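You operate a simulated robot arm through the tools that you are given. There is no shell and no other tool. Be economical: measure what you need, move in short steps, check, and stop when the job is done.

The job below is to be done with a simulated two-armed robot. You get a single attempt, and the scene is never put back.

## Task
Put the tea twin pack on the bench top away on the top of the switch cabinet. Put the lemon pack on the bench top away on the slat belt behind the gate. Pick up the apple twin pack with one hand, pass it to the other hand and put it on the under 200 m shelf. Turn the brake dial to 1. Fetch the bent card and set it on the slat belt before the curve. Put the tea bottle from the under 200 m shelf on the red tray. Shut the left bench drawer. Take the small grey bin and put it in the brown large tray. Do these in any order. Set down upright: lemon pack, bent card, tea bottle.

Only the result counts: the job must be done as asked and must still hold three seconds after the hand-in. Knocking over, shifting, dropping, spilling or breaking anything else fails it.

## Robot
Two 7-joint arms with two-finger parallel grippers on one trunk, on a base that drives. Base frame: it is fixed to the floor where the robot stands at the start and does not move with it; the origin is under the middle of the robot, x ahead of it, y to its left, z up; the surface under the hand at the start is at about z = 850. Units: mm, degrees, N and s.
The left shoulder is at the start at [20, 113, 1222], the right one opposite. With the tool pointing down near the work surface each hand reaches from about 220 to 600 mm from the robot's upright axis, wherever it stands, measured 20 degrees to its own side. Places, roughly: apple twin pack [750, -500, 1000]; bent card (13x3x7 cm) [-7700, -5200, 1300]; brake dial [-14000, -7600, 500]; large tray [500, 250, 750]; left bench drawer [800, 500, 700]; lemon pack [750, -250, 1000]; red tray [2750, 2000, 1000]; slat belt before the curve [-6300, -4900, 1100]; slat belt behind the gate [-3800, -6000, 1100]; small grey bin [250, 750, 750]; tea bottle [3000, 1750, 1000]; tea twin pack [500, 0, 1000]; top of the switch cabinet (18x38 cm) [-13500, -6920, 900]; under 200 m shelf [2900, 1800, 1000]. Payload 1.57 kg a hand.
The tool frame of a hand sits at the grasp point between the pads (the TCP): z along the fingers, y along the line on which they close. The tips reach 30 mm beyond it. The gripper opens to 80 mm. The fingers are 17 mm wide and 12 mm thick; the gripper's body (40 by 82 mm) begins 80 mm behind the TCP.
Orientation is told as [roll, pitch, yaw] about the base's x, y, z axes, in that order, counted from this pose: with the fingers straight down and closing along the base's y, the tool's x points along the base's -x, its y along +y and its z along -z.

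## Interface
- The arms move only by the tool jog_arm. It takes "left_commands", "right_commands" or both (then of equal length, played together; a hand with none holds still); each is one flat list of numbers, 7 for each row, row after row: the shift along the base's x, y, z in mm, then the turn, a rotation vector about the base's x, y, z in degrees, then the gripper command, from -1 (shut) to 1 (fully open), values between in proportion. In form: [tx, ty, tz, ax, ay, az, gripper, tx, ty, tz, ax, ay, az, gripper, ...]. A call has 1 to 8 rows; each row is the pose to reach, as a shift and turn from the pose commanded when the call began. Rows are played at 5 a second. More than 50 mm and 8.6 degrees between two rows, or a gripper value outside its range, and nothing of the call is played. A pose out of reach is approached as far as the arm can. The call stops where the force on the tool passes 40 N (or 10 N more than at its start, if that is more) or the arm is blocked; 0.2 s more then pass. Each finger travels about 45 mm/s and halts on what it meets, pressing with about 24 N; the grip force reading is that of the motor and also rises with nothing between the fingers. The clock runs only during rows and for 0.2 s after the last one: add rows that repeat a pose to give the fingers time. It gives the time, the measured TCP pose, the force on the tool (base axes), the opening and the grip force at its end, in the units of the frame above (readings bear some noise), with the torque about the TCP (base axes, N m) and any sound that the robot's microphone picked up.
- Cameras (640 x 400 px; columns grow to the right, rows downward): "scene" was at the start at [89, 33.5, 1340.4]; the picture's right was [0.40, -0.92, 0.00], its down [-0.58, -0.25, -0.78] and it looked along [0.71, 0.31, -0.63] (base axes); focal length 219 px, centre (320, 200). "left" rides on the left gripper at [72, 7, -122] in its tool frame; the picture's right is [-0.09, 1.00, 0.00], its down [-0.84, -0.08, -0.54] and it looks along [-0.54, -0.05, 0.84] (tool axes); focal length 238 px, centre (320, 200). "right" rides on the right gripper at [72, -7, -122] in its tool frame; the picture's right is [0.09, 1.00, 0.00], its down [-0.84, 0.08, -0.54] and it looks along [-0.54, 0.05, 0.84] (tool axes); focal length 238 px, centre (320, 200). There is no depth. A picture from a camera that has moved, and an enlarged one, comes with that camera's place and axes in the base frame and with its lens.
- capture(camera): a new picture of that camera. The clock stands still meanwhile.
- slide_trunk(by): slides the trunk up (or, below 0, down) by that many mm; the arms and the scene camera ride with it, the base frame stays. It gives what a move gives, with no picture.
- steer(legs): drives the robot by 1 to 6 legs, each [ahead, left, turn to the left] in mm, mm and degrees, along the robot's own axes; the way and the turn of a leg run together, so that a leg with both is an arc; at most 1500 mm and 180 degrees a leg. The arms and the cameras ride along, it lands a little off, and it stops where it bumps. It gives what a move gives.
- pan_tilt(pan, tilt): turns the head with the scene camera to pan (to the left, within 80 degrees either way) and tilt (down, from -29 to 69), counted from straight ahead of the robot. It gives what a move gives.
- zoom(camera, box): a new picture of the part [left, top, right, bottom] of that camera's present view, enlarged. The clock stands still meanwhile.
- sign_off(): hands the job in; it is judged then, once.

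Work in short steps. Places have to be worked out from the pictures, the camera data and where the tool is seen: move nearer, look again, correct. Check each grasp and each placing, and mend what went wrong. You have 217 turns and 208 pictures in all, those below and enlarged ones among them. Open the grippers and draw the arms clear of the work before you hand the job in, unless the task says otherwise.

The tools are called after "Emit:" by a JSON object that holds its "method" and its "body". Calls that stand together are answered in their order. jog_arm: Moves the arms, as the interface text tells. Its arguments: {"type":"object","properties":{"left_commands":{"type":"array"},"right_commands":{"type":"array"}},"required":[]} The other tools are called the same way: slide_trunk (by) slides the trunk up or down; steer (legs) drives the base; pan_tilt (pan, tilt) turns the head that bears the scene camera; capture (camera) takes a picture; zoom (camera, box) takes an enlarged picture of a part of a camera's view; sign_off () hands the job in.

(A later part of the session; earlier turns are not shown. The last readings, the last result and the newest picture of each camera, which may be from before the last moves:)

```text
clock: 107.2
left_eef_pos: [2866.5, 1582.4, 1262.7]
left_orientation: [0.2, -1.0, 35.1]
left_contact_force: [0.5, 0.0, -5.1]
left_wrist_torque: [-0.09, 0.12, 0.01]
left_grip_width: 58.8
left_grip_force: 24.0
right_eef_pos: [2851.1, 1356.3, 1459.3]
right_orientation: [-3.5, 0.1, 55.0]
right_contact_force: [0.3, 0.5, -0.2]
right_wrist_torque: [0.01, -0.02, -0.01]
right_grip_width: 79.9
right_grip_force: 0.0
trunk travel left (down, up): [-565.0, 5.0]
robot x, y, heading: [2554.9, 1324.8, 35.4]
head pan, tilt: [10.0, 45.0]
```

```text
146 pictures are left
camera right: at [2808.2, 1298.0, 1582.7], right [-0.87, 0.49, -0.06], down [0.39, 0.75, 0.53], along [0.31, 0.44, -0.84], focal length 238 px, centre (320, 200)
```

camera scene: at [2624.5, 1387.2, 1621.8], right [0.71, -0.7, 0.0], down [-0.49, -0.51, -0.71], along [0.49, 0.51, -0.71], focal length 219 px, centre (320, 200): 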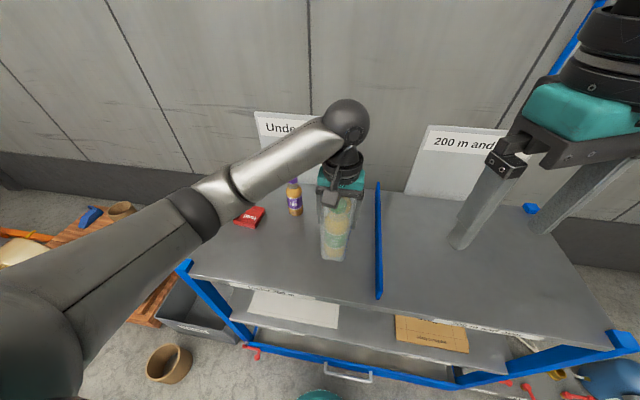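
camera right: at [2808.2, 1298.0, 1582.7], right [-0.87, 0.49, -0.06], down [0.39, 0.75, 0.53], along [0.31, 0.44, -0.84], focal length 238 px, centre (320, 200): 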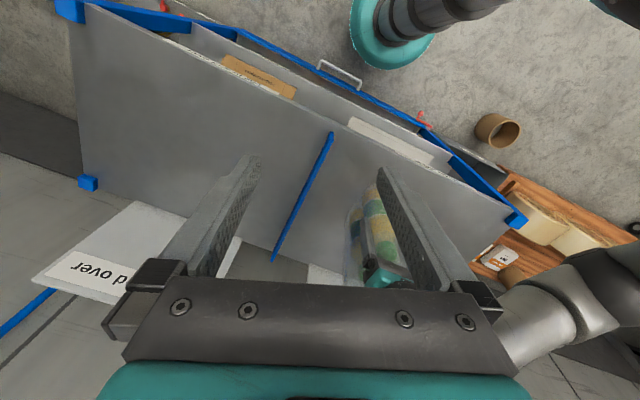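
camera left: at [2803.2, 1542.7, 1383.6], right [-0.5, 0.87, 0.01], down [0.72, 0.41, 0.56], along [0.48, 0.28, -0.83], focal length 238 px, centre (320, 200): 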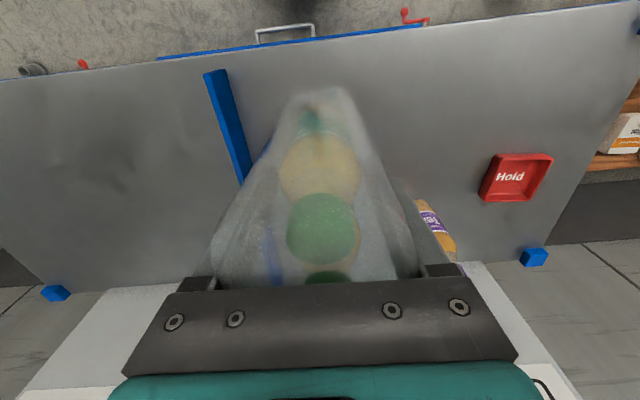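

Good view: pack is over the free part of the "Under 200 m" shelf. Lower it 95 mm, then finely to contact.

Emit:
{"method": "jog_arm", "body": {"left_commands": [0, 0, -15, 0, 0, 0, -1, 0, 0, -40, 0, 0, 0, -1, 0, 0, -65, 0, 0, 0, -1, 0, 0, -85, 0, 0, 0, -1, 0, 0, -97, 0, 0, 0, -1, 0, 0, -105, 0, 0, 0, -1]}}

Emit:
{"method": "capture", "body": {"camera": "right"}}

Emit:
{"method": "zoom", "body": {"camera": "scene", "box": [220, 160, 440, 310]}}

```text
clock: 108.6
left_eef_pos: [2867.1, 1581.4, 1157.1]
left_orientation: [0.3, -1.0, 35.0]
left_contact_force: [-0.1, 0.0, -5.1]
left_wrist_torque: [-0.09, 0.16, 0.01]
left_grip_width: 58.8
left_grip_force: 23.9
right_eef_pos: [2851.1, 1355.6, 1460.1]
right_orientation: [-3.5, 0.1, 55.0]
right_contact_force: [-0.9, -0.2, -0.1]
right_wrist_torque: [-0.01, 0.01, 0.01]
right_grip_width: 80.1
right_grip_force: 0.0
trunk travel left (down, up): [-565.0, 5.0]
robot x, y, heading: [2559.1, 1323.3, 35.6]
head pan, tilt: [10.0, 45.0]
```

```text
145 pictures are left
camera right: at [2807.9, 1297.7, 1582.7], right [-0.87, 0.49, -0.06], down [0.39, 0.75, 0.53], along [0.31, 0.44, -0.84], focal length 238 px, centre (320, 200)
```

right: 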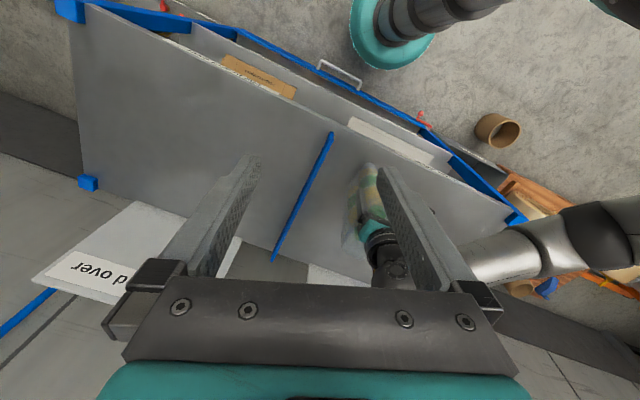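

```text
2.67 times, centred on (330, 235) of scene
camera zoom: at [2624.2, 1387.0, 1621.8], right [0.71, -0.7, 0.0], down [-0.49, -0.51, -0.71], along [0.49, 0.51, -0.71], focal length 585 px, centre (293, 107)
```

zoom: 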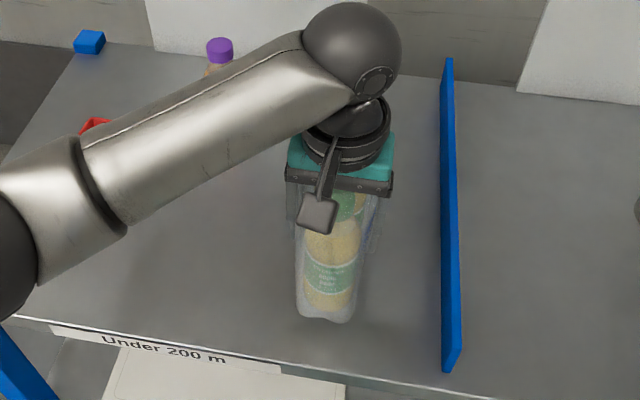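

Close to the shelf; fine descent.

Emit:
{"method": "jog_arm", "body": {"left_commands": [0, 0, -5, 0, 0, 0, -1, 0, 0, -9, 0, 0, 0, -1, 0, 0, -13, 0, 0, 0, -1, 0, 0, -16, 0, 0, 0, -1, 0, 0, -19, 0, 0, 0, -1, 0, 0, -22, 0, 0, 0, -1]}}

```text
clock: 110.0
left_eef_pos: [2867.8, 1581.8, 1136.4]
left_orientation: [0.3, -1.1, 35.1]
left_contact_force: [-0.6, 0.0, -6.1]
left_wrist_torque: [-0.12, 0.14, -0.03]
left_grip_width: 59.0
left_grip_force: 24.5
right_eef_pos: [2850.4, 1356.4, 1458.4]
right_orientation: [-3.6, 0.0, 54.9]
right_contact_force: [-0.5, -0.4, -0.7]
right_wrist_torque: [-0.01, -0.01, 0.0]
right_grip_width: 80.0
right_grip_force: 0.0
trunk travel left (down, up): [-565.0, 5.0]
robot x, y, heading: [2558.8, 1323.0, 35.7]
head pan, tilt: [10.0, 45.0]
```

Emit:
{"method": "jog_arm", "body": {"left_commands": [0, 0, -3, 0, 0, 0, -1, 0, 0, -6, 0, 0, 0, -1, 0, 0, -9, 0, 0, 0, -1, 0, 0, -11, 0, 0, 0, -1, 0, 0, -13, 0, 0, 0, -1]}}

```text
clock: 111.2
left_eef_pos: [2866.3, 1581.8, 1123.7]
left_orientation: [0.2, -1.3, 35.1]
left_contact_force: [0.6, 1.4, 16.6]
left_wrist_torque: [-0.03, -0.07, 0.01]
left_grip_width: 58.7
left_grip_force: 23.8
right_eef_pos: [2850.3, 1355.9, 1461.0]
right_orientation: [-3.6, 0.0, 55.0]
right_contact_force: [0.5, 0.3, -0.4]
right_wrist_torque: [0.01, 0.01, -0.01]
right_grip_width: 80.2
right_grip_force: 0.0
trunk travel left (down, up): [-565.0, 5.0]
robot x, y, heading: [2558.5, 1324.4, 35.9]
head pan, tilt: [10.0, 45.0]
```

The pack rests on the shelf (16 N up). Open and lift straight out.

Emit:
{"method": "jog_arm", "body": {"left_commands": [0, 0, 1, 0, 0, 0, 0, 0, 0, 1, 0, 0, 0, 1, 0, 0, 1, 0, 0, 0, 1, 0, 0, 35, 0, 0, 0, 1, 0, 0, 80, 0, 0, 0, 1, 0, 0, 130, 0, 0, 0, 1, 0, 0, 175, 0, 0, 0, 1, 0, 0, 215, 0, 0, 0, 1]}}

Emit:
{"method": "capture", "body": {"camera": "left"}}

Emit:
{"method": "capture", "body": {"camera": "scene"}}

```text
clock: 113.0
left_eef_pos: [2865.0, 1579.3, 1339.0]
left_orientation: [0.3, -1.1, 35.1]
left_contact_force: [-0.1, 0.0, -0.4]
left_wrist_torque: [0.0, 0.03, 0.05]
left_grip_width: 80.1
left_grip_force: 0.1
right_eef_pos: [2852.7, 1355.3, 1460.3]
right_orientation: [-3.5, 0.2, 54.9]
right_contact_force: [0.3, -0.5, 1.6]
right_wrist_torque: [0.02, 0.01, -0.01]
right_grip_width: 80.0
right_grip_force: 0.0
trunk travel left (down, up): [-565.0, 5.0]
robot x, y, heading: [2562.3, 1324.6, 35.4]
head pan, tilt: [10.0, 45.0]
```

```text
143 pictures are left
camera left: at [2801.7, 1540.5, 1459.4], right [-0.5, 0.87, 0.01], down [0.72, 0.41, 0.56], along [0.48, 0.28, -0.83], focal length 238 px, centre (320, 200)
```

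left: 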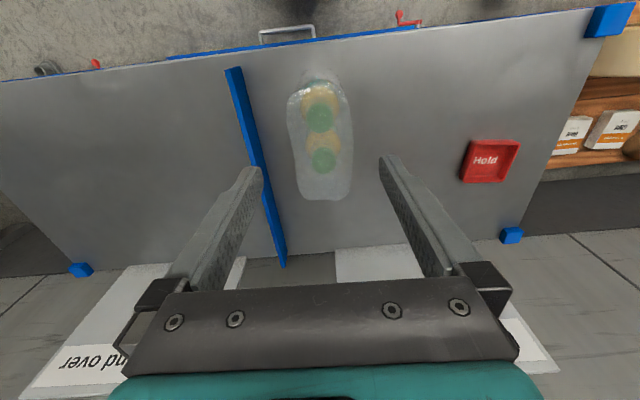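

```text
142 pictures are left
camera scene: at [2623.8, 1386.8, 1621.9], right [0.71, -0.7, 0.0], down [-0.49, -0.51, -0.71], along [0.49, 0.51, -0.71], focal length 219 px, centre (320, 200)
```

scene: 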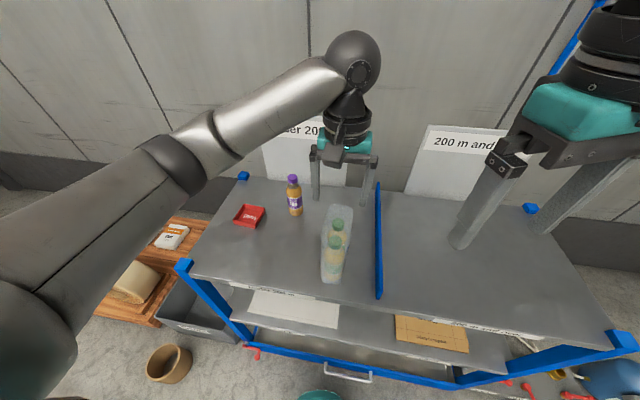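

The apple pack stands on its shelf. Tea bottle is at about (2950,1856), top ≈1160; red tray centre (2808,1958). I shift the base left 130 and forward 35, and lower the trunk 130 for reach.

Emit:
{"method": "steer", "body": {"legs": [[0, 130, 0], [35, 0, 0]]}}

Emit:
{"method": "jog_arm", "body": {"left_commands": [25, 20, 0, 0, 0, 0, 1, 50, 40, 0, 0, 0, 0, 1, 75, 60, 0, 0, 0, 0, 1, 100, 80, -30, 0, 0, 0, 1]}}

Emit:
{"method": "capture", "body": {"camera": "left"}}

```text
clock: 114.7
left_eef_pos: [2818.6, 1704.3, 1338.7]
left_orientation: [0.3, -1.0, 35.0]
left_contact_force: [0.1, 0.1, -0.6]
left_wrist_torque: [-0.02, 0.01, 0.0]
left_grip_width: 80.0
left_grip_force: 0.1
right_eef_pos: [2802.8, 1480.0, 1459.6]
right_orientation: [-3.6, 0.2, 54.9]
right_contact_force: [0.0, 0.9, -0.6]
right_wrist_torque: [-0.02, 0.04, 0.0]
right_grip_width: 79.8
right_grip_force: 0.0
trunk travel left (down, up): [-565.0, 5.0]
robot x, y, heading: [2510.0, 1447.3, 35.4]
head pan, tilt: [10.0, 45.0]
```

```text
clock: 115.7
left_eef_pos: [2921.1, 1785.0, 1308.0]
left_orientation: [0.4, -1.0, 34.9]
left_contact_force: [0.5, 0.0, 0.0]
left_wrist_torque: [-0.02, 0.03, 0.02]
left_grip_width: 79.9
left_grip_force: 0.0
right_eef_pos: [2805.3, 1479.8, 1460.9]
right_orientation: [-3.6, 0.2, 54.9]
right_contact_force: [-0.4, 0.2, 0.4]
right_wrist_torque: [-0.03, 0.01, 0.02]
right_grip_width: 79.8
right_grip_force: 0.0
trunk travel left (down, up): [-565.0, 5.0]
robot x, y, heading: [2507.1, 1450.1, 35.4]
head pan, tilt: [10.0, 45.0]
```

```text
141 pictures are left
camera left: at [2856.5, 1745.3, 1428.7], right [-0.49, 0.87, 0.01], down [0.72, 0.41, 0.56], along [0.48, 0.28, -0.83], focal length 238 px, centre (320, 200)
```

left: 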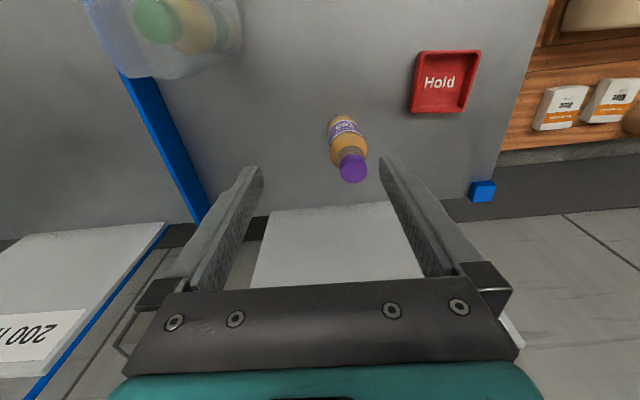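

Cap measures (2951,1849). Move above it, then lower the trunk 120.

Emit:
{"method": "jog_arm", "body": {"left_commands": [10, 22, 0, 0, 0, 0, 1, 20, 43, 0, 0, 0, 0, 1, 30, 64, 0, 0, 0, 0, 1]}}

Emit:
{"method": "slide_trunk", "body": {"by": -90}}

Emit:
{"method": "capture", "body": {"camera": "left"}}

```text
clock: 116.5
left_eef_pos: [2935.7, 1846.5, 1306.9]
left_orientation: [0.3, -1.2, 34.8]
left_contact_force: [-1.0, 0.5, -0.4]
left_wrist_torque: [-0.01, 0.0, 0.02]
left_grip_width: 79.9
left_grip_force: 0.1
left hand out of reach, approached as far as the arm can: row 3
right_eef_pos: [2804.4, 1479.8, 1460.1]
right_orientation: [-3.6, 0.0, 54.9]
right_contact_force: [0.1, 0.2, 0.1]
right_wrist_torque: [0.02, 0.03, 0.03]
right_grip_width: 80.1
right_grip_force: 0.1
trunk travel left (down, up): [-565.0, 5.0]
robot x, y, heading: [2511.5, 1449.3, 35.2]
head pan, tilt: [10.0, 45.0]
```

```text
clock: 117.8
left_eef_pos: [2936.8, 1846.9, 1217.4]
left_orientation: [0.3, -1.2, 35.0]
left_contact_force: [-0.6, 1.1, -0.2]
left_wrist_torque: [0.02, -0.05, 0.0]
left_grip_width: 80.1
left_grip_force: 0.1
right_eef_pos: [2802.4, 1479.7, 1368.2]
right_orientation: [-3.6, 0.2, 54.9]
right_contact_force: [-0.5, 0.5, -0.3]
right_wrist_torque: [0.04, -0.01, -0.03]
right_grip_width: 80.1
right_grip_force: 0.1
trunk travel left (down, up): [-475.0, 95.0]
robot x, y, heading: [2515.0, 1449.2, 35.7]
head pan, tilt: [10.0, 45.0]
```

```text
140 pictures are left
camera left: at [2872.2, 1807.4, 1338.5], right [-0.5, 0.87, 0.01], down [0.72, 0.41, 0.56], along [0.48, 0.28, -0.83], focal length 238 px, centre (320, 200)
```

left: 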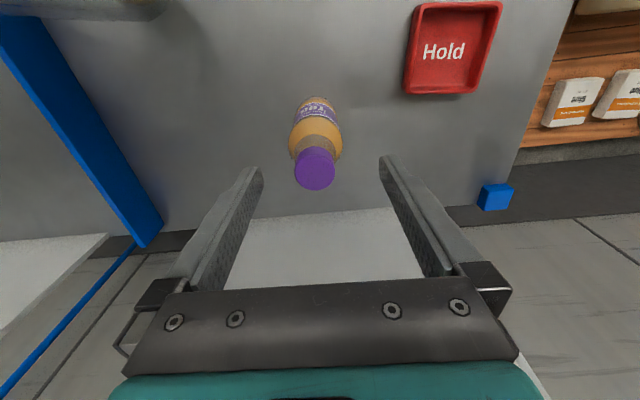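

Bottle is 13 mm ahead of the TCP. Descend partway and see where the hand lands.

Emit:
{"method": "jog_arm", "body": {"left_commands": [0, 0, -20, 0, 0, 0, 1, 0, 0, -45, 0, 0, 0, 1]}}

```text
clock: 118.4
left_eef_pos: [2935.1, 1847.5, 1172.6]
left_orientation: [0.2, -1.2, 34.9]
left_contact_force: [-0.6, 0.0, -0.5]
left_wrist_torque: [0.0, 0.0, 0.02]
left_grip_width: 80.1
left_grip_force: 0.1
right_eef_pos: [2803.9, 1481.0, 1369.7]
right_orientation: [-3.6, 0.0, 54.9]
right_contact_force: [0.3, -0.2, 0.2]
right_wrist_torque: [-0.05, 0.0, 0.0]
right_grip_width: 79.9
right_grip_force: 0.1
trunk travel left (down, up): [-475.0, 95.0]
robot x, y, heading: [2509.3, 1448.2, 35.2]
head pan, tilt: [10.0, 45.0]
```

Clipped pose was taken. I add the 14 mm correction while descending to z≈1092 and close.

Emit:
{"method": "jog_arm", "body": {"left_commands": [8, 1, 0, 0, 0, 0, 1, 15, 2, -10, 0, 0, 0, 1, 15, 2, -45, 0, 0, 0, 1, 15, 2, -80, 0, 0, 0, 1, 15, 2, -80, 0, 0, 0, -1, 15, 2, -80, 0, 0, 0, -1, 15, 2, -80, 0, 0, 0, -1]}}

Emit:
{"method": "capture", "body": {"camera": "left"}}

```text
clock: 120.0
left_eef_pos: [2926.0, 1839.7, 1100.7]
left_orientation: [0.3, -1.1, 35.0]
left_contact_force: [-1.2, 0.4, 0.6]
left_wrist_torque: [0.02, 0.05, 0.0]
left_grip_width: 11.6
left_grip_force: 1.1
left hand out of reach, approached as far as the arm can: row 1, 2, 3, 4, 5, 6, 7
right_eef_pos: [2803.1, 1481.1, 1370.5]
right_orientation: [-3.6, 0.1, 54.9]
right_contact_force: [-0.3, 0.1, -0.1]
right_wrist_torque: [-0.01, -0.03, 0.01]
right_grip_width: 80.1
right_grip_force: 0.0
trunk travel left (down, up): [-475.0, 95.0]
robot x, y, heading: [2509.4, 1450.9, 35.7]
head pan, tilt: [10.0, 45.0]
```

```text
139 pictures are left
camera left: at [2863.2, 1800.8, 1221.9], right [-0.5, 0.87, 0.01], down [0.72, 0.41, 0.56], along [0.48, 0.28, -0.83], focal length 238 px, centre (320, 200)
```

left: 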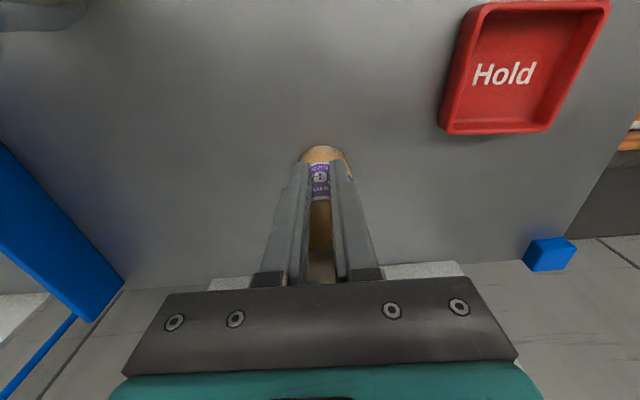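

The hand closed just short of the bottle, untouched. I raise, open, and tilt the hand 16° forward to gain reach.

Emit:
{"method": "jog_arm", "body": {"left_commands": [0, 0, 40, 0, 0, 0, -1, 0, 0, 85, 0, 0, 0, -1, 0, 0, 115, 0, 0, 0, 0.5, 0, 0, 115, 4.5, -6.5, 0, 1, 0, 0, 115, 9, -13, 0, 1]}}

Emit:
{"method": "capture", "body": {"camera": "left"}}

```text
clock: 121.2
left_eef_pos: [2929.8, 1840.7, 1216.9]
left_orientation: [0.2, -17.0, 35.0]
left_contact_force: [-0.5, -0.4, -0.8]
left_wrist_torque: [0.01, 0.01, 0.0]
left_grip_width: 66.1
left_grip_force: 0.0
right_eef_pos: [2802.5, 1480.7, 1369.9]
right_orientation: [-3.6, 0.1, 54.9]
right_contact_force: [0.1, 0.0, 0.9]
right_wrist_torque: [-0.01, -0.04, 0.01]
right_grip_width: 80.2
right_grip_force: 0.1
trunk travel left (down, up): [-475.0, 95.0]
robot x, y, heading: [2509.3, 1449.0, 35.6]
head pan, tilt: [10.0, 45.0]
```

```text
138 pictures are left
camera left: at [2839.8, 1784.6, 1312.6], right [-0.5, 0.87, 0.03], down [0.57, 0.3, 0.76], along [0.65, 0.4, -0.65], focal length 238 px, centre (320, 200)
```

left: 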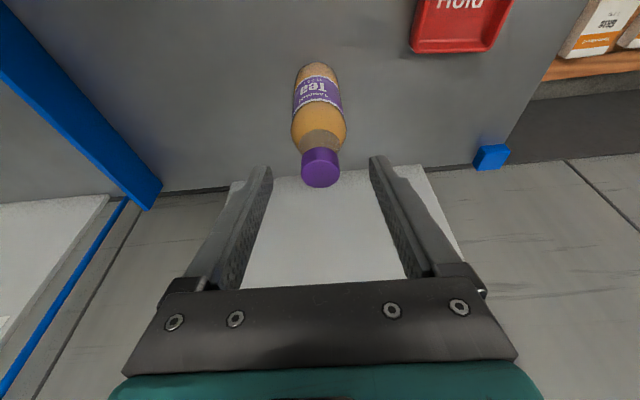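

Centred laterally. Move forward 22 mm, down to z≈1095 and close.

Emit:
{"method": "jog_arm", "body": {"left_commands": [10, 5, 0, 0, 0, 0, 1, 20, 11, 0, 0, 0, 0, 1, 20, 11, -45, 0, 0, 0, 1, 20, 11, -90, 0, 0, 0, 1, 20, 11, -122, 0, 0, 0, 1]}}

Emit:
{"method": "capture", "body": {"camera": "left"}}

```text
clock: 122.4
left_eef_pos: [2949.8, 1851.9, 1091.1]
left_orientation: [0.2, -17.0, 34.9]
left_contact_force: [0.5, 0.6, 0.6]
left_wrist_torque: [0.01, -0.01, -0.02]
left_grip_width: 79.9
left_grip_force: 0.0
right_eef_pos: [2804.0, 1480.0, 1369.6]
right_orientation: [-3.6, 0.1, 55.0]
right_contact_force: [0.0, 0.3, -0.3]
right_wrist_torque: [0.02, -0.01, 0.02]
right_grip_width: 79.9
right_grip_force: 0.1
trunk travel left (down, up): [-475.0, 95.0]
robot x, y, heading: [2514.3, 1451.7, 35.3]
head pan, tilt: [10.0, 45.0]
```

```text
137 pictures are left
camera left: at [2861.1, 1796.0, 1187.7], right [-0.5, 0.87, 0.03], down [0.57, 0.3, 0.76], along [0.65, 0.4, -0.65], focal length 238 px, centre (320, 200)
```

left: 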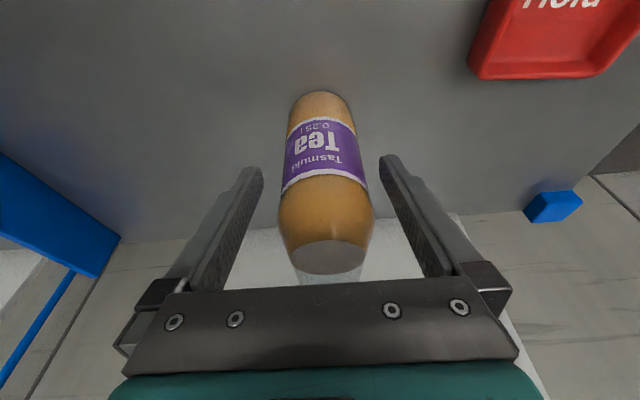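

Straddled. Close, then lift 130 mm and check.

Emit:
{"method": "jog_arm", "body": {"left_commands": [0, 0, 0, 0, 0, 0, -1, 0, 0, 0, 0, 0, 0, -1, 0, 0, 0, 0, 0, 0, -1, 0, 0, 15, 0, 0, 0, -1, 0, 0, 40, 0, 0, 0, -1, 0, 0, 70, 0, 0, 0, -1, 0, 0, 70, 0, 0, 0, -1]}}

Emit:
{"method": "capture", "body": {"camera": "left"}}

Emit:
{"method": "capture", "body": {"camera": "scene"}}

```text
clock: 124.0
left_eef_pos: [2947.2, 1851.3, 1164.5]
left_orientation: [0.2, -17.0, 35.0]
left_contact_force: [1.0, 0.7, -3.2]
left_wrist_torque: [-0.03, 0.0, 0.01]
left_grip_width: 55.2
left_grip_force: 23.6
right_eef_pos: [2803.4, 1481.0, 1370.0]
right_orientation: [-3.6, 0.1, 54.9]
right_contact_force: [0.3, 0.1, 0.0]
right_wrist_torque: [0.01, 0.01, 0.03]
right_grip_width: 79.8
right_grip_force: 0.1
trunk travel left (down, up): [-475.0, 95.0]
robot x, y, heading: [2513.8, 1446.2, 35.6]
head pan, tilt: [10.0, 45.0]
```

```text
136 pictures are left
camera left: at [2859.9, 1794.8, 1260.3], right [-0.5, 0.87, 0.03], down [0.57, 0.3, 0.76], along [0.65, 0.4, -0.65], focal length 238 px, centre (320, 200)
```

left: 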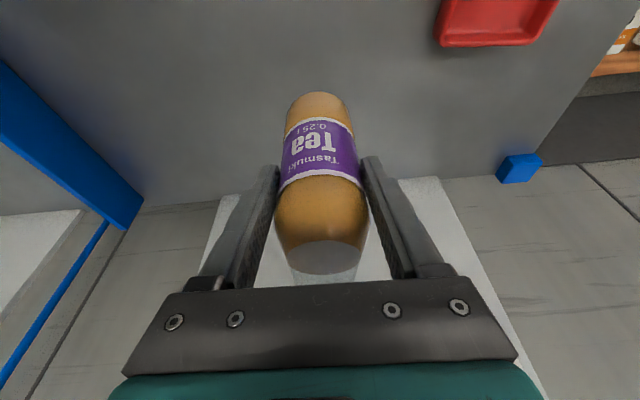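

```text
135 pictures are left
camera scene: at [2576.9, 1512.5, 1531.8], right [0.71, -0.7, 0.0], down [-0.5, -0.5, -0.71], along [0.5, 0.5, -0.71], focal length 219 px, centre (320, 200)
```

scene: 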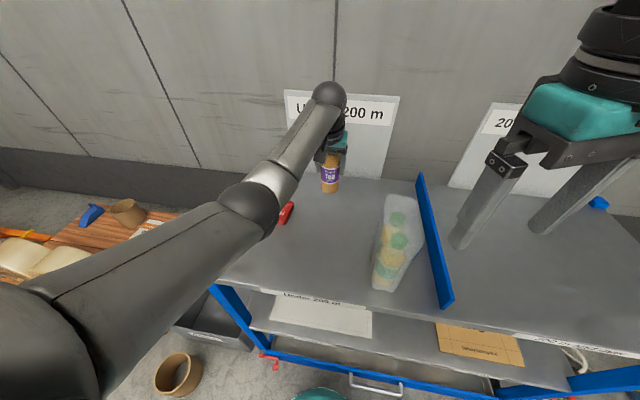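

Bottle held (55 mm). Move it over the red tray centre (2808,1958).

Emit:
{"method": "jog_arm", "body": {"left_commands": [-20, 15, 0, 0, 0, 0, -1, -45, 34, 0, 0, 0, 0, -1, -70, 54, 0, 0, 0, 0, -1, -95, 73, 0, 0, 0, 0, -1, -120, 92, 0, 0, 0, 0, -1, -139, 107, 0, 0, 0, 0, -1]}}

Emit:
{"method": "capture", "body": {"camera": "left"}}

Emit:
{"method": "capture", "body": {"camera": "scene"}}

```text
clock: 125.4
left_eef_pos: [2810.5, 1958.2, 1165.1]
left_orientation: [0.2, -16.9, 34.9]
left_contact_force: [0.1, -0.3, -2.3]
left_wrist_torque: [-0.02, 0.04, 0.02]
left_grip_width: 54.9
left_grip_force: 24.1
right_eef_pos: [2802.1, 1480.5, 1370.2]
right_orientation: [-3.6, 0.0, 54.9]
right_contact_force: [-0.9, -0.3, 0.7]
right_wrist_torque: [0.03, -0.01, -0.01]
right_grip_width: 79.9
right_grip_force: 0.0
trunk travel left (down, up): [-475.0, 95.0]
robot x, y, heading: [2513.8, 1451.7, 35.5]
head pan, tilt: [10.0, 45.0]
```

```text
134 pictures are left
camera left: at [2721.0, 1902.3, 1260.5], right [-0.5, 0.87, 0.03], down [0.57, 0.3, 0.76], along [0.65, 0.4, -0.65], focal length 238 px, centre (320, 200)
```

left: 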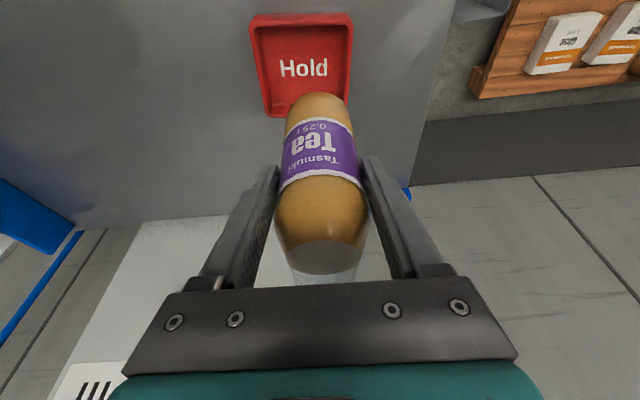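

```text
133 pictures are left
camera scene: at [2576.4, 1512.7, 1531.8], right [0.71, -0.7, 0.0], down [-0.5, -0.51, -0.71], along [0.5, 0.5, -0.71], focal length 219 px, centre (320, 200)
```

scene: 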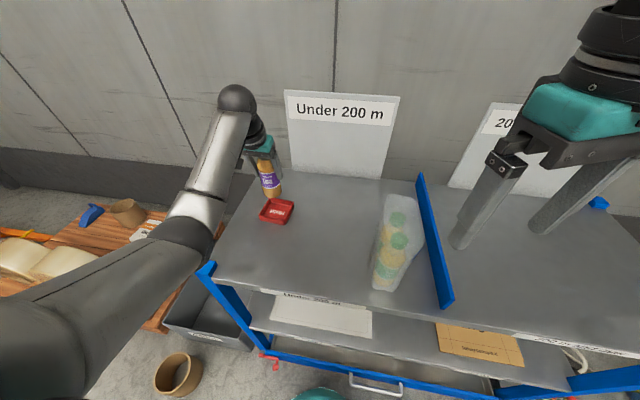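

Averaging views, tray centre ≈(2810,1946). Shift −11 mm in y and lower to contact (expected TCP ≈1097).

Emit:
{"method": "jog_arm", "body": {"left_commands": [0, -11, 0, 0, 0, 0, -1, 0, -11, -20, 0, 0, 0, -1, 0, -11, -45, 0, 0, 0, -1, 0, -11, -55, 0, 0, 0, -1, 0, -11, -60, 0, 0, 0, -1, 0, -11, -63, 0, 0, 0, -1, 0, -11, -66, 0, 0, 0, -1]}}

Emit:
{"method": "capture", "body": {"camera": "left"}}

Emit:
{"method": "zoom", "body": {"camera": "scene", "box": [200, 120, 360, 240]}}

```text
clock: 127.0
left_eef_pos: [2809.5, 1948.0, 1098.8]
left_orientation: [0.1, -16.8, 34.9]
left_contact_force: [0.7, -0.2, -2.9]
left_wrist_torque: [0.02, 0.04, 0.0]
left_grip_width: 54.9
left_grip_force: 23.7
right_eef_pos: [2804.3, 1481.0, 1370.0]
right_orientation: [-3.6, 0.0, 54.9]
right_contact_force: [-0.7, -0.5, 0.3]
right_wrist_torque: [-0.01, 0.02, 0.0]
right_grip_width: 80.1
right_grip_force: 0.0
trunk travel left (down, up): [-475.0, 95.0]
robot x, y, heading: [2508.2, 1450.6, 35.5]
head pan, tilt: [10.0, 45.0]
```

```text
132 pictures are left
camera left: at [2721.1, 1891.3, 1193.5], right [-0.5, 0.87, 0.03], down [0.57, 0.3, 0.76], along [0.65, 0.4, -0.65], focal length 238 px, centre (320, 200)
```

left: 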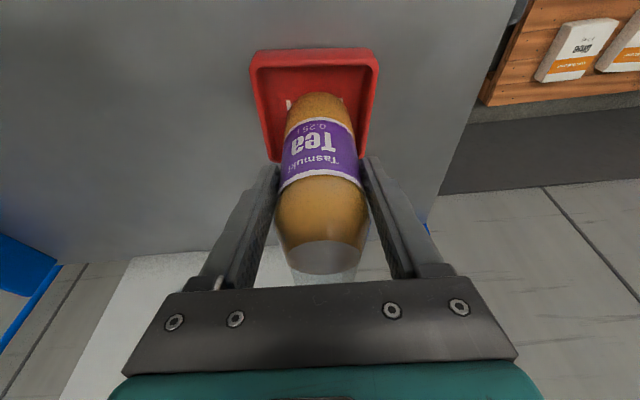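

```text
3.33 times, centred on (280, 180) of scene
camera zoom: at [2576.7, 1512.4, 1531.8], right [0.71, -0.7, 0.0], down [-0.5, -0.5, -0.71], along [0.5, 0.5, -0.71], focal length 731 px, centre (453, 267)
```

zoom: 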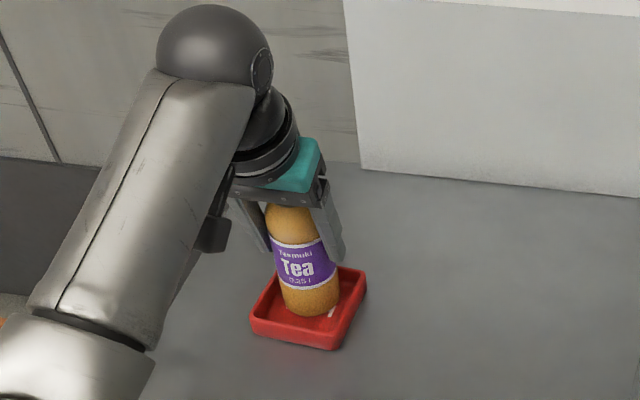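

Bottle is inside the tray. Lower finely to contact.

Emit:
{"method": "jog_arm", "body": {"left_commands": [0, 0, -2, 0, 0, 0, -1, 0, 0, -4, 0, 0, 0, -1, 0, 0, -6, 0, 0, 0, -1, 0, 0, -6, 0, 0, 0, -1]}}

```text
clock: 128.0
left_eef_pos: [2811.6, 1948.0, 1094.6]
left_orientation: [0.3, -17.4, 35.0]
left_contact_force: [-0.6, -0.2, 19.7]
left_wrist_torque: [-0.15, -0.39, -0.16]
left_grip_width: 55.0
left_grip_force: 23.8
right_eef_pos: [2802.0, 1477.9, 1370.7]
right_orientation: [-3.6, 0.0, 55.0]
right_contact_force: [-0.1, 0.3, 0.4]
right_wrist_torque: [0.01, 0.0, 0.01]
right_grip_width: 79.9
right_grip_force: 0.1
trunk travel left (down, up): [-475.0, 95.0]
robot x, y, heading: [2509.4, 1445.5, 35.3]
head pan, tilt: [10.0, 45.0]
```

Standing with ~20 N. Ease 2 mm, open, and retreat along the tool axis.

Emit:
{"method": "jog_arm", "body": {"left_commands": [0, 0, 2, 0, 0, 0, 0, 0, 0, 2, 0, 0, 0, 1, 0, 0, 2, 0, 0, 0, 1, -9, -6, 35, 0, 0, 0, 1, -20, -14, 80, 0, 0, 0, 1, -31, -21, 125, 0, 0, 0, 1, -43, -30, 170, 0, 0, 0, 1]}}

Emit:
{"method": "capture", "body": {"camera": "left"}}

Emit:
{"method": "zoom", "body": {"camera": "scene", "box": [200, 120, 440, 300]}}

```text
clock: 129.6
left_eef_pos: [2764.6, 1917.2, 1262.3]
left_orientation: [0.3, -16.8, 35.0]
left_contact_force: [0.0, -0.5, -0.2]
left_wrist_torque: [0.02, 0.01, 0.0]
left_grip_width: 79.9
left_grip_force: 0.1
right_eef_pos: [2802.1, 1479.6, 1369.6]
right_orientation: [-3.6, 0.1, 54.9]
right_contact_force: [-0.4, -0.1, 0.1]
right_wrist_torque: [0.02, 0.01, -0.01]
right_grip_width: 80.0
right_grip_force: 0.1
trunk travel left (down, up): [-475.0, 95.0]
robot x, y, heading: [2506.7, 1450.7, 35.5]
head pan, tilt: [10.0, 45.0]
```

```text
130 pictures are left
camera left: at [2676.4, 1860.2, 1358.0], right [-0.5, 0.87, 0.03], down [0.57, 0.3, 0.76], along [0.65, 0.4, -0.65], focal length 238 px, centre (320, 200)
```

left: 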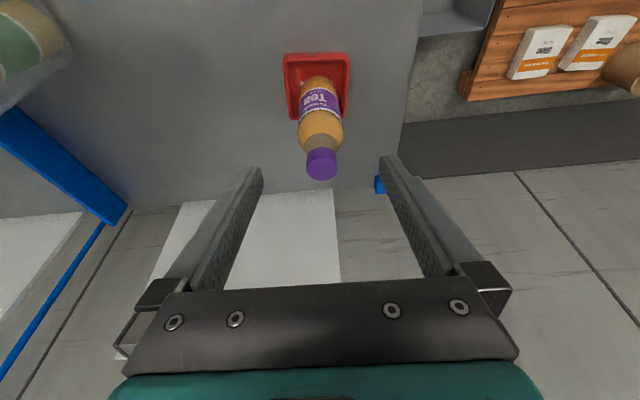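

```text
2.22 times, centred on (320, 210) of scene
camera zoom: at [2576.5, 1511.5, 1531.9], right [0.71, -0.7, 0.0], down [-0.5, -0.5, -0.71], along [0.5, 0.51, -0.71], focal length 487 px, centre (320, 178)
```

zoom: 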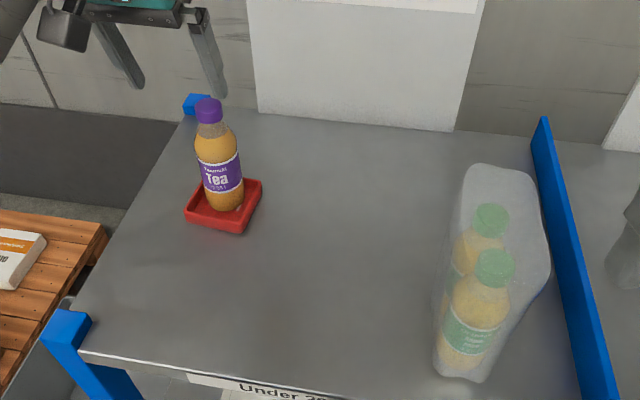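

Tea bottle stands in the red tray. I straighten the left hand, back away, and turn around to face the bench's drawer side.

Emit:
{"method": "jog_arm", "body": {"left_commands": [-20, -14, 20, -4.5, 6.5, 0, 1, -45, -32, 40, -9, 13, 0, 1, -80, -56, 40, -9, 13, 0, 1, -115, -80, 40, -9, 13, 0, 1]}}

Emit:
{"method": "steer", "body": {"legs": [[-800, 0, 0], [0, 250, 0], [0, 0, 180]]}}

Emit:
{"method": "pan_tilt", "body": {"pan": 0, "tilt": 35}}

Emit:
{"method": "capture", "body": {"camera": "scene"}}

```text
clock: 130.6
left_eef_pos: [2650.2, 1837.2, 1302.3]
left_orientation: [0.3, -1.2, 35.0]
left_contact_force: [0.0, -0.2, 0.7]
left_wrist_torque: [0.01, -0.03, -0.01]
left_grip_width: 80.0
left_grip_force: 0.1
right_eef_pos: [2802.6, 1479.7, 1370.5]
right_orientation: [-3.6, 0.0, 55.0]
right_contact_force: [0.7, 0.5, -0.2]
right_wrist_torque: [0.03, 0.02, -0.01]
right_grip_width: 80.0
right_grip_force: 0.0
trunk travel left (down, up): [-475.0, 95.0]
robot x, y, heading: [2511.3, 1447.8, 35.4]
head pan, tilt: [10.0, 45.0]
```

```text
clock: 143.5
left_eef_pos: [1543.4, 810.8, 1302.8]
left_orientation: [0.3, -1.1, -149.2]
left_contact_force: [0.2, 0.5, -0.2]
left_wrist_torque: [0.01, -0.03, 0.0]
left_grip_width: 79.9
left_grip_force: 0.0
right_eef_pos: [1416.9, 1179.9, 1370.6]
right_orientation: [-3.5, 0.0, -129.6]
right_contact_force: [-0.2, 0.9, -0.1]
right_wrist_torque: [0.01, 0.01, 0.01]
right_grip_width: 79.9
right_grip_force: 0.0
trunk travel left (down, up): [-475.0, 95.0]
robot x, y, heading: [1709.0, 1186.0, -148.6]
head pan, tilt: [10.0, 45.0]
```

```text
clock: 144.2
left_eef_pos: [1544.6, 811.0, 1300.4]
left_orientation: [0.3, -1.2, -149.4]
left_contact_force: [0.4, -0.2, -0.3]
left_wrist_torque: [0.0, 0.0, 0.01]
left_grip_width: 79.8
left_grip_force: 0.0
right_eef_pos: [1417.3, 1179.8, 1370.9]
right_orientation: [-3.6, 0.1, -129.5]
right_contact_force: [0.3, 0.4, 0.6]
right_wrist_torque: [-0.01, 0.01, 0.02]
right_grip_width: 80.1
right_grip_force: 0.0
trunk travel left (down, up): [-475.0, 95.0]
robot x, y, heading: [1707.7, 1184.4, -148.6]
head pan, tilt: [0.0, 35.0]
```

```text
128 pictures are left
camera scene: at [1627.3, 1137.8, 1546.6], right [-0.52, 0.85, 0.0], down [0.49, 0.3, -0.82], along [-0.7, -0.43, -0.57], focal length 219 px, centre (320, 200)
```

scene: 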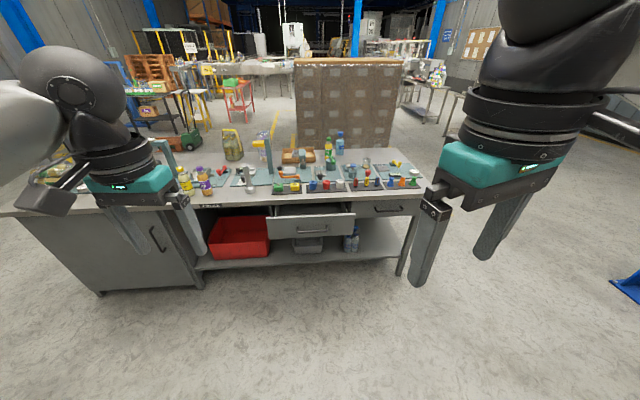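

The left of the two drawers is open. Zoom for detail.

Emit:
{"method": "zoom", "body": {"camera": "scene", "box": [190, 170, 430, 290]}}

```text
2.67 times, centred on (310, 230) of scene
camera zoom: at [1627.3, 1137.8, 1546.6], right [-0.52, 0.85, 0.0], down [0.49, 0.3, -0.82], along [-0.7, -0.43, -0.57], focal length 585 px, centre (347, 120)
```

zoom: 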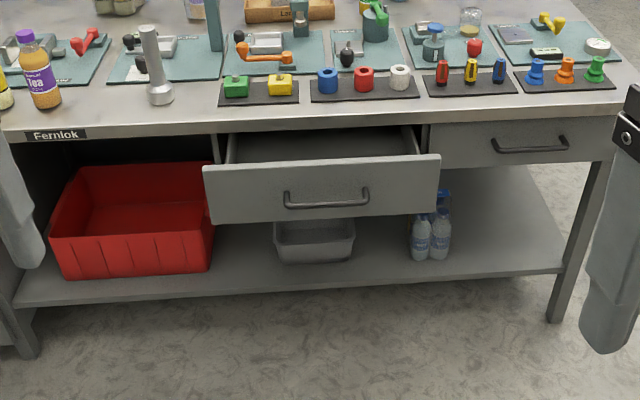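

Drawer front: top z≈809, centre about (872,613,735). I square up, come closer, lower the trunk and close the right gripper to push with it.

Emit:
{"method": "steer", "body": {"legs": [[0, 0, 4], [400, 0, 0]]}}

Emit:
{"method": "slide_trunk", "body": {"by": -350}}

Emit:
{"method": "jog_arm", "body": {"left_commands": [0, 0, 30, 0, 0, 0, 1, 0, 0, 60, 0, 0, 0, 1, 0, 0, 100, 0, 0, 0, 1, 0, 0, 140, 0, 0, 0, 1, 0, 0, 180, 0, 0, 0, 1, 0, 0, 200, 0, 0, 0, 1, 0, 0, 200, 0, 0, 0, 1], "right_commands": [0, 0, 0, 0, 0, -7, 0, 0, 0, 0, 0, 0, -14, -1, 0, 0, 0, 4.9, -6.8, -14, -1, 0, 0, 0, 4.9, -6.8, -14, -1, 0, 0, 0, 4.9, -6.8, -14, -1, 0, 0, 0, 4.9, -6.8, -14, -1, 0, 0, 0, 4.9, -6.8, -14, -1]}}

```text
clock: 147.2
left_eef_pos: [1240.5, 568.7, 1301.6]
left_orientation: [0.3, -1.0, -145.4]
left_contact_force: [0.3, 0.0, -0.1]
left_wrist_torque: [0.04, -0.04, 0.01]
left_grip_width: 79.8
left_grip_force: 0.1
right_eef_pos: [1090.7, 926.8, 1370.2]
right_orientation: [-3.5, 0.1, -125.3]
right_contact_force: [-0.3, -0.1, 0.1]
right_wrist_torque: [-0.03, -0.03, 0.04]
right_grip_width: 80.0
right_grip_force: 0.1
trunk travel left (down, up): [-475.0, 95.0]
robot x, y, heading: [1384.0, 957.5, -144.9]
head pan, tilt: [0.0, 35.0]
```

```text
clock: 150.6
left_eef_pos: [1242.8, 570.4, 952.8]
left_orientation: [0.3, -1.1, -145.3]
left_contact_force: [0.5, 1.1, 0.0]
left_wrist_torque: [0.0, -0.02, 0.03]
left_grip_width: 80.0
left_grip_force: 0.0
right_eef_pos: [1091.0, 926.7, 1019.5]
right_orientation: [-3.6, 0.1, -125.4]
right_contact_force: [-1.2, 0.8, -0.1]
right_wrist_torque: [0.0, 0.0, 0.0]
right_grip_width: 79.8
right_grip_force: 0.1
trunk travel left (down, up): [-125.0, 445.0]
robot x, y, heading: [1382.8, 956.6, -144.7]
head pan, tilt: [0.0, 35.0]
```

```text
clock: 152.2
left_eef_pos: [1241.8, 567.5, 1151.4]
left_orientation: [0.3, -1.1, -145.3]
left_contact_force: [0.2, 0.0, 0.1]
left_wrist_torque: [-0.02, 0.03, 0.03]
left_grip_width: 80.1
left_grip_force: 0.1
right_eef_pos: [1090.4, 927.9, 1020.1]
right_orientation: [-2.0, 8.2, -139.3]
right_contact_force: [0.3, 0.4, 0.5]
right_wrist_torque: [0.02, -0.01, 0.0]
right_grip_width: 0.0
right_grip_force: 21.8
trunk travel left (down, up): [-125.0, 445.0]
robot x, y, heading: [1381.6, 956.0, -144.8]
head pan, tilt: [0.0, 35.0]
```

My tilt sign was off for this heading; I now tilt the closed right hand forward ~78° while moving it in front of the drawer.

Emit:
{"method": "jog_arm", "body": {"right_commands": [-5, -36, -10, -4.48, 6.39, 0, -1, -10, -72, -20, -8.96, 12.78, 0, -1, -15, -108, -30, -13.4, 19.2, 0, -1, -20, -144, -40, -17.9, 25.6, 0, -1, -24, -180, -50, -22.4, 32, 0, -1]}}

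Emit:
{"method": "jog_arm", "body": {"right_commands": [0, 0, -38, -4.48, 6.39, 0, -1, 0, 0, -76, -8.96, 12.78, 0, -1, 0, 0, -114, -13.4, 19.2, 0, -1, 0, 0, -152, -17.9, 25.6, 0, -1, 0, 0, -190, -22.4, 32, 0, -1]}}

Emit:
{"method": "capture", "body": {"camera": "right"}}

Emit:
{"method": "capture", "body": {"camera": "scene"}}

```text
clock: 153.4
left_eef_pos: [1240.8, 567.9, 1151.4]
left_orientation: [0.3, -1.2, -145.2]
left_contact_force: [-0.3, 0.0, -0.1]
left_wrist_torque: [0.0, 0.01, 0.01]
left_grip_width: 79.9
left_grip_force: 0.0
right_eef_pos: [1065.4, 747.5, 970.8]
right_orientation: [-6.2, -30.7, -138.4]
right_contact_force: [-0.6, -0.1, -0.8]
right_wrist_torque: [0.0, 0.0, -0.02]
right_grip_width: 0.0
right_grip_force: 21.2
trunk travel left (down, up): [-125.0, 445.0]
robot x, y, heading: [1382.7, 958.6, -144.7]
head pan, tilt: [0.0, 35.0]
```

```text
clock: 154.6
left_eef_pos: [1240.9, 567.8, 1149.9]
left_orientation: [0.4, -1.1, -145.3]
left_contact_force: [-1.2, -0.2, 0.4]
left_wrist_torque: [0.03, 0.01, 0.01]
left_grip_width: 79.9
left_grip_force: 0.2
right_eef_pos: [1066.1, 749.3, 780.8]
right_orientation: [-17.8, -69.4, -128.9]
right_contact_force: [0.2, 1.1, 0.4]
right_wrist_torque: [-0.03, 0.03, 0.0]
right_grip_width: 0.0
right_grip_force: 21.3
trunk travel left (down, up): [-125.0, 445.0]
robot x, y, heading: [1382.7, 960.5, -144.8]
head pan, tilt: [0.0, 35.0]
```

```text
126 pictures are left
camera right: at [1174.8, 834.9, 755.3], right [0.58, -0.79, -0.19], down [0.29, -0.02, 0.96], along [-0.76, -0.61, 0.22], focal length 238 px, centre (320, 200)
```

right: 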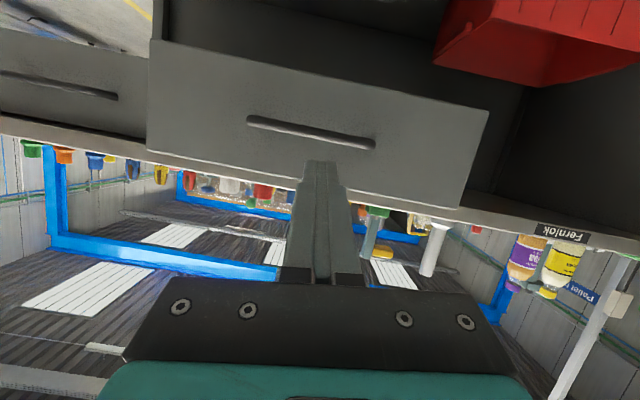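

```text
125 pictures are left
camera scene: at [1303.3, 900.3, 1196.7], right [-0.58, 0.82, 0.0], down [0.47, 0.33, -0.82], along [-0.67, -0.47, -0.57], focal length 219 px, centre (320, 200)
```

scene: 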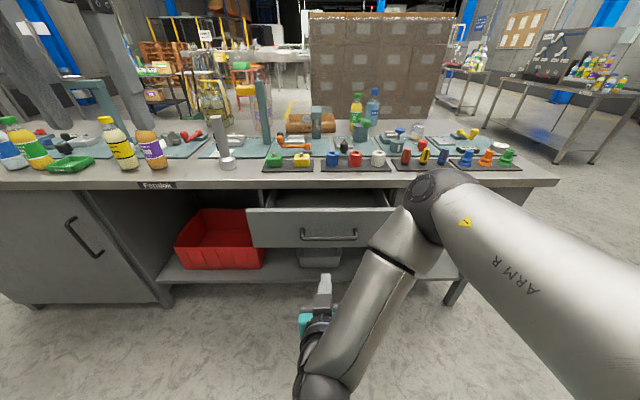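

Tip is centred, at z≈771 between handle (737) and top edge (808). To keep the elbow higher above the bench tools I raise the trunk 100 while lowering the hand 100.

Emit:
{"method": "slide_trunk", "body": {"by": 100}}

Emit:
{"method": "jog_arm", "body": {"right_commands": [0, 0, -35, 0, 0, 0, -1, 0, 0, -70, 0, 0, 0, -1, 0, 0, -100, 0, 0, 0, -1]}}

Emit:
{"method": "steer", "body": {"legs": [[140, 0, 0]]}}

Emit:
{"method": "capture", "body": {"camera": "scene"}}

Emit:
{"method": "capture", "body": {"camera": "right"}}

```text
clock: 156.0
left_eef_pos: [1240.3, 568.2, 1252.1]
left_orientation: [0.3, -1.1, -145.4]
left_contact_force: [-0.2, -0.8, 0.0]
left_wrist_torque: [0.01, 0.03, 0.0]
left_grip_width: 80.0
left_grip_force: 0.1
right_eef_pos: [1066.2, 749.3, 879.2]
right_orientation: [-17.8, -69.2, -128.8]
right_contact_force: [0.2, -0.3, 0.2]
right_wrist_torque: [0.03, 0.01, -0.03]
right_grip_width: 0.1
right_grip_force: 21.6
trunk travel left (down, up): [-225.0, 345.0]
robot x, y, heading: [1383.2, 956.1, -144.8]
head pan, tilt: [0.0, 35.0]
```

```text
clock: 156.8
left_eef_pos: [1241.9, 568.3, 1251.5]
left_orientation: [0.3, -1.1, -145.3]
left_contact_force: [0.0, 0.2, 0.3]
left_wrist_torque: [0.0, -0.01, 0.02]
left_grip_width: 80.1
left_grip_force: 0.1
right_eef_pos: [1083.0, 726.7, 805.0]
right_orientation: [-18.0, -68.7, -129.3]
right_contact_force: [0.7, -0.3, 1.0]
right_wrist_torque: [0.01, 0.0, 0.02]
right_grip_width: 0.0
right_grip_force: 21.4
right hand out of reach, approached as far as the arm can: row 2, 3
trunk travel left (down, up): [-225.0, 345.0]
robot x, y, heading: [1384.3, 958.2, -144.7]
head pan, tilt: [0.0, 35.0]
```

```text
clock: 158.1
left_eef_pos: [1125.9, 487.8, 1251.4]
left_orientation: [0.4, -1.2, -145.3]
left_contact_force: [0.1, 0.0, -0.1]
left_wrist_torque: [0.01, -0.04, 0.0]
left_grip_width: 79.7
left_grip_force: 0.1
right_eef_pos: [967.8, 645.9, 805.3]
right_orientation: [-17.9, -68.5, -129.5]
right_contact_force: [-0.9, -0.9, 0.0]
right_wrist_torque: [0.04, 0.0, 0.0]
right_grip_width: 0.2
right_grip_force: 20.8
trunk travel left (down, up): [-225.0, 345.0]
robot x, y, heading: [1270.4, 878.7, -144.7]
head pan, tilt: [0.0, 35.0]
```

```text
124 pictures are left
camera scene: at [1188.8, 819.2, 1296.6], right [-0.58, 0.82, 0.0], down [0.47, 0.33, -0.82], along [-0.67, -0.47, -0.57], focal length 219 px, centre (320, 200)
```

scene: 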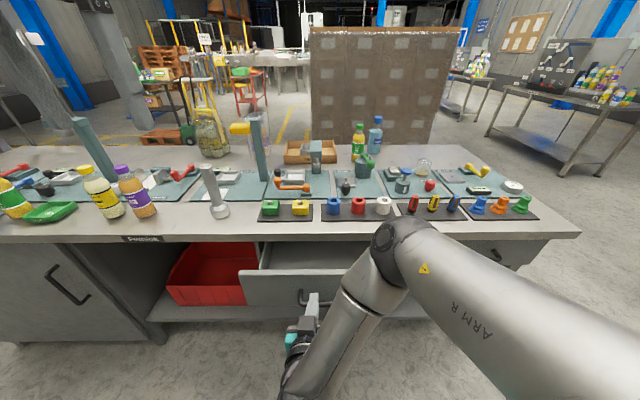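

```text
123 pictures are left
camera right: at [1078.0, 730.7, 782.1], right [0.57, -0.8, -0.2], down [0.28, -0.04, 0.96], along [-0.77, -0.61, 0.2], focal length 238 px, centre (320, 200)
```

right: 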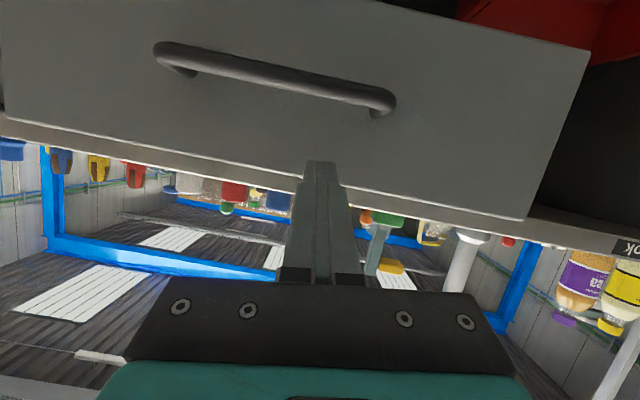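

Elbow is high enough. I lower the trunk 20 so the tip is at z≈775, then push with the arm.

Emit:
{"method": "slide_trunk", "body": {"by": -20}}

Emit:
{"method": "steer", "body": {"legs": [[55, 0, 0]]}}

Emit:
{"method": "jog_arm", "body": {"right_commands": [-16, -12, 0, 0, 0, 0, -1, -33, -23, 0, 0, 0, 0, -1, -49, -35, 0, 0, 0, 0, -1, -65, -46, 0, 0, 0, 0, -1, -82, -58, 0, 0, 0, 0, -1, -98, -69, 0, 0, 0, 0, -1]}}

Emit:
{"method": "capture", "body": {"camera": "scene"}}

```text
clock: 158.8
left_eef_pos: [1127.8, 487.7, 1231.1]
left_orientation: [0.3, -1.1, -145.2]
left_contact_force: [0.5, -0.1, 0.0]
left_wrist_torque: [0.04, -0.03, -0.02]
left_grip_width: 80.1
left_grip_force: 0.1
right_eef_pos: [967.9, 645.3, 785.1]
right_orientation: [-17.9, -68.6, -129.3]
right_contact_force: [0.2, 0.5, 0.2]
right_wrist_torque: [0.0, -0.02, -0.02]
right_grip_width: 0.2
right_grip_force: 21.2
trunk travel left (down, up): [-205.0, 365.0]
robot x, y, heading: [1270.9, 875.3, -144.7]
head pan, tilt: [0.0, 35.0]
```

```text
clock: 159.7
left_eef_pos: [1082.7, 456.3, 1231.7]
left_orientation: [0.3, -1.0, -145.3]
left_contact_force: [-0.6, 0.4, 0.2]
left_wrist_torque: [0.04, -0.02, 0.02]
left_grip_width: 79.9
left_grip_force: 0.1
right_eef_pos: [923.8, 613.4, 784.7]
right_orientation: [-17.9, -68.6, -129.4]
right_contact_force: [0.1, 0.1, -0.1]
right_wrist_torque: [-0.01, -0.02, 0.01]
right_grip_width: 0.0
right_grip_force: 21.1
trunk travel left (down, up): [-205.0, 365.0]
robot x, y, heading: [1225.7, 845.5, -144.8]
head pan, tilt: [0.0, 35.0]
```

```text
clock: 161.1
left_eef_pos: [1083.0, 455.4, 1231.4]
left_orientation: [0.3, -1.1, -145.4]
left_contact_force: [0.2, -0.2, -0.5]
left_wrist_torque: [0.0, 0.0, 0.0]
left_grip_width: 80.3
left_grip_force: 0.0
right_eef_pos: [827.1, 545.5, 787.7]
right_orientation: [-18.0, -68.6, -129.3]
right_contact_force: [-0.5, 0.6, -0.7]
right_wrist_torque: [-0.03, -0.01, 0.0]
right_grip_width: 0.0
right_grip_force: 21.7
trunk travel left (down, up): [-205.0, 365.0]
robot x, y, heading: [1228.7, 847.1, -144.7]
head pan, tilt: [0.0, 35.0]
```

```text
122 pictures are left
camera scene: at [1145.2, 788.4, 1276.7], right [-0.58, 0.82, 0.0], down [0.47, 0.33, -0.82], along [-0.67, -0.47, -0.57], focal length 219 px, centre (320, 200)
```

scene: 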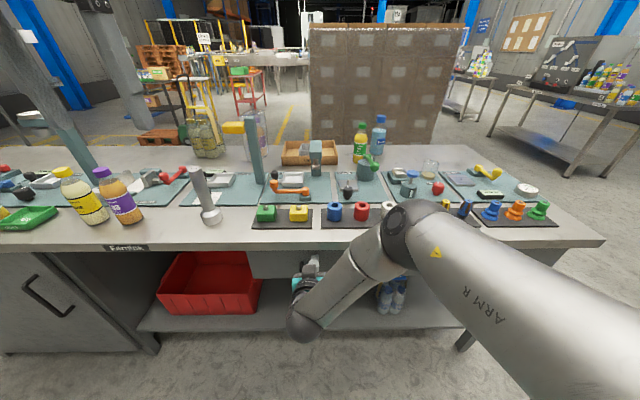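

The drawer moved in easily. I look with the right camera to see if it is fully shut.

Emit:
{"method": "capture", "body": {"camera": "right"}}

Emit:
{"method": "zoom", "body": {"camera": "scene", "box": [100, 220, 460, 340]}}

```text
121 pictures are left
camera right: at [936.5, 630.5, 763.6], right [0.57, -0.8, -0.2], down [0.28, -0.03, 0.96], along [-0.77, -0.6, 0.21], focal length 238 px, centre (320, 200)
```

right: 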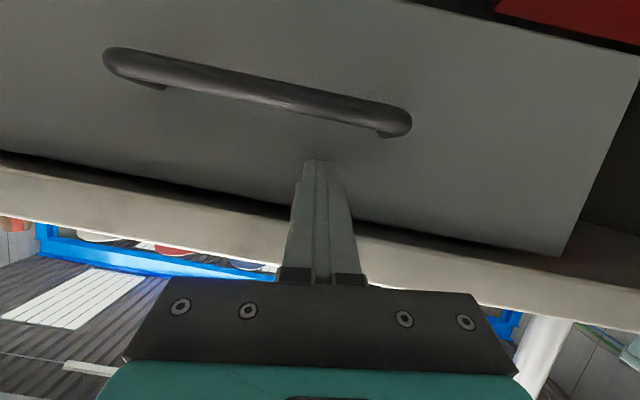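

```text
1.78 times, centred on (280, 280) of scene
camera zoom: at [1145.2, 788.4, 1276.7], right [-0.58, 0.82, 0.0], down [0.47, 0.33, -0.82], along [-0.67, -0.47, -0.57], focal length 390 px, centre (391, 58)
```

zoom: 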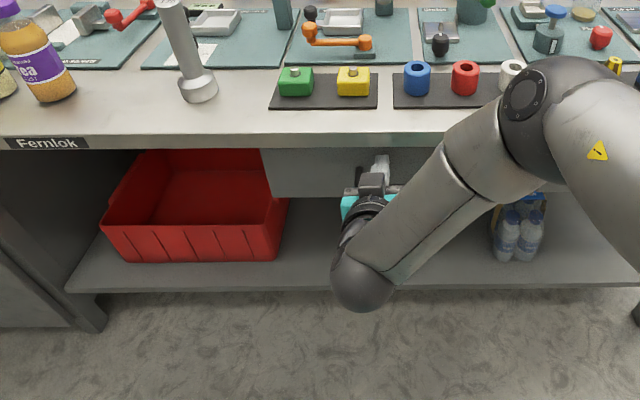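

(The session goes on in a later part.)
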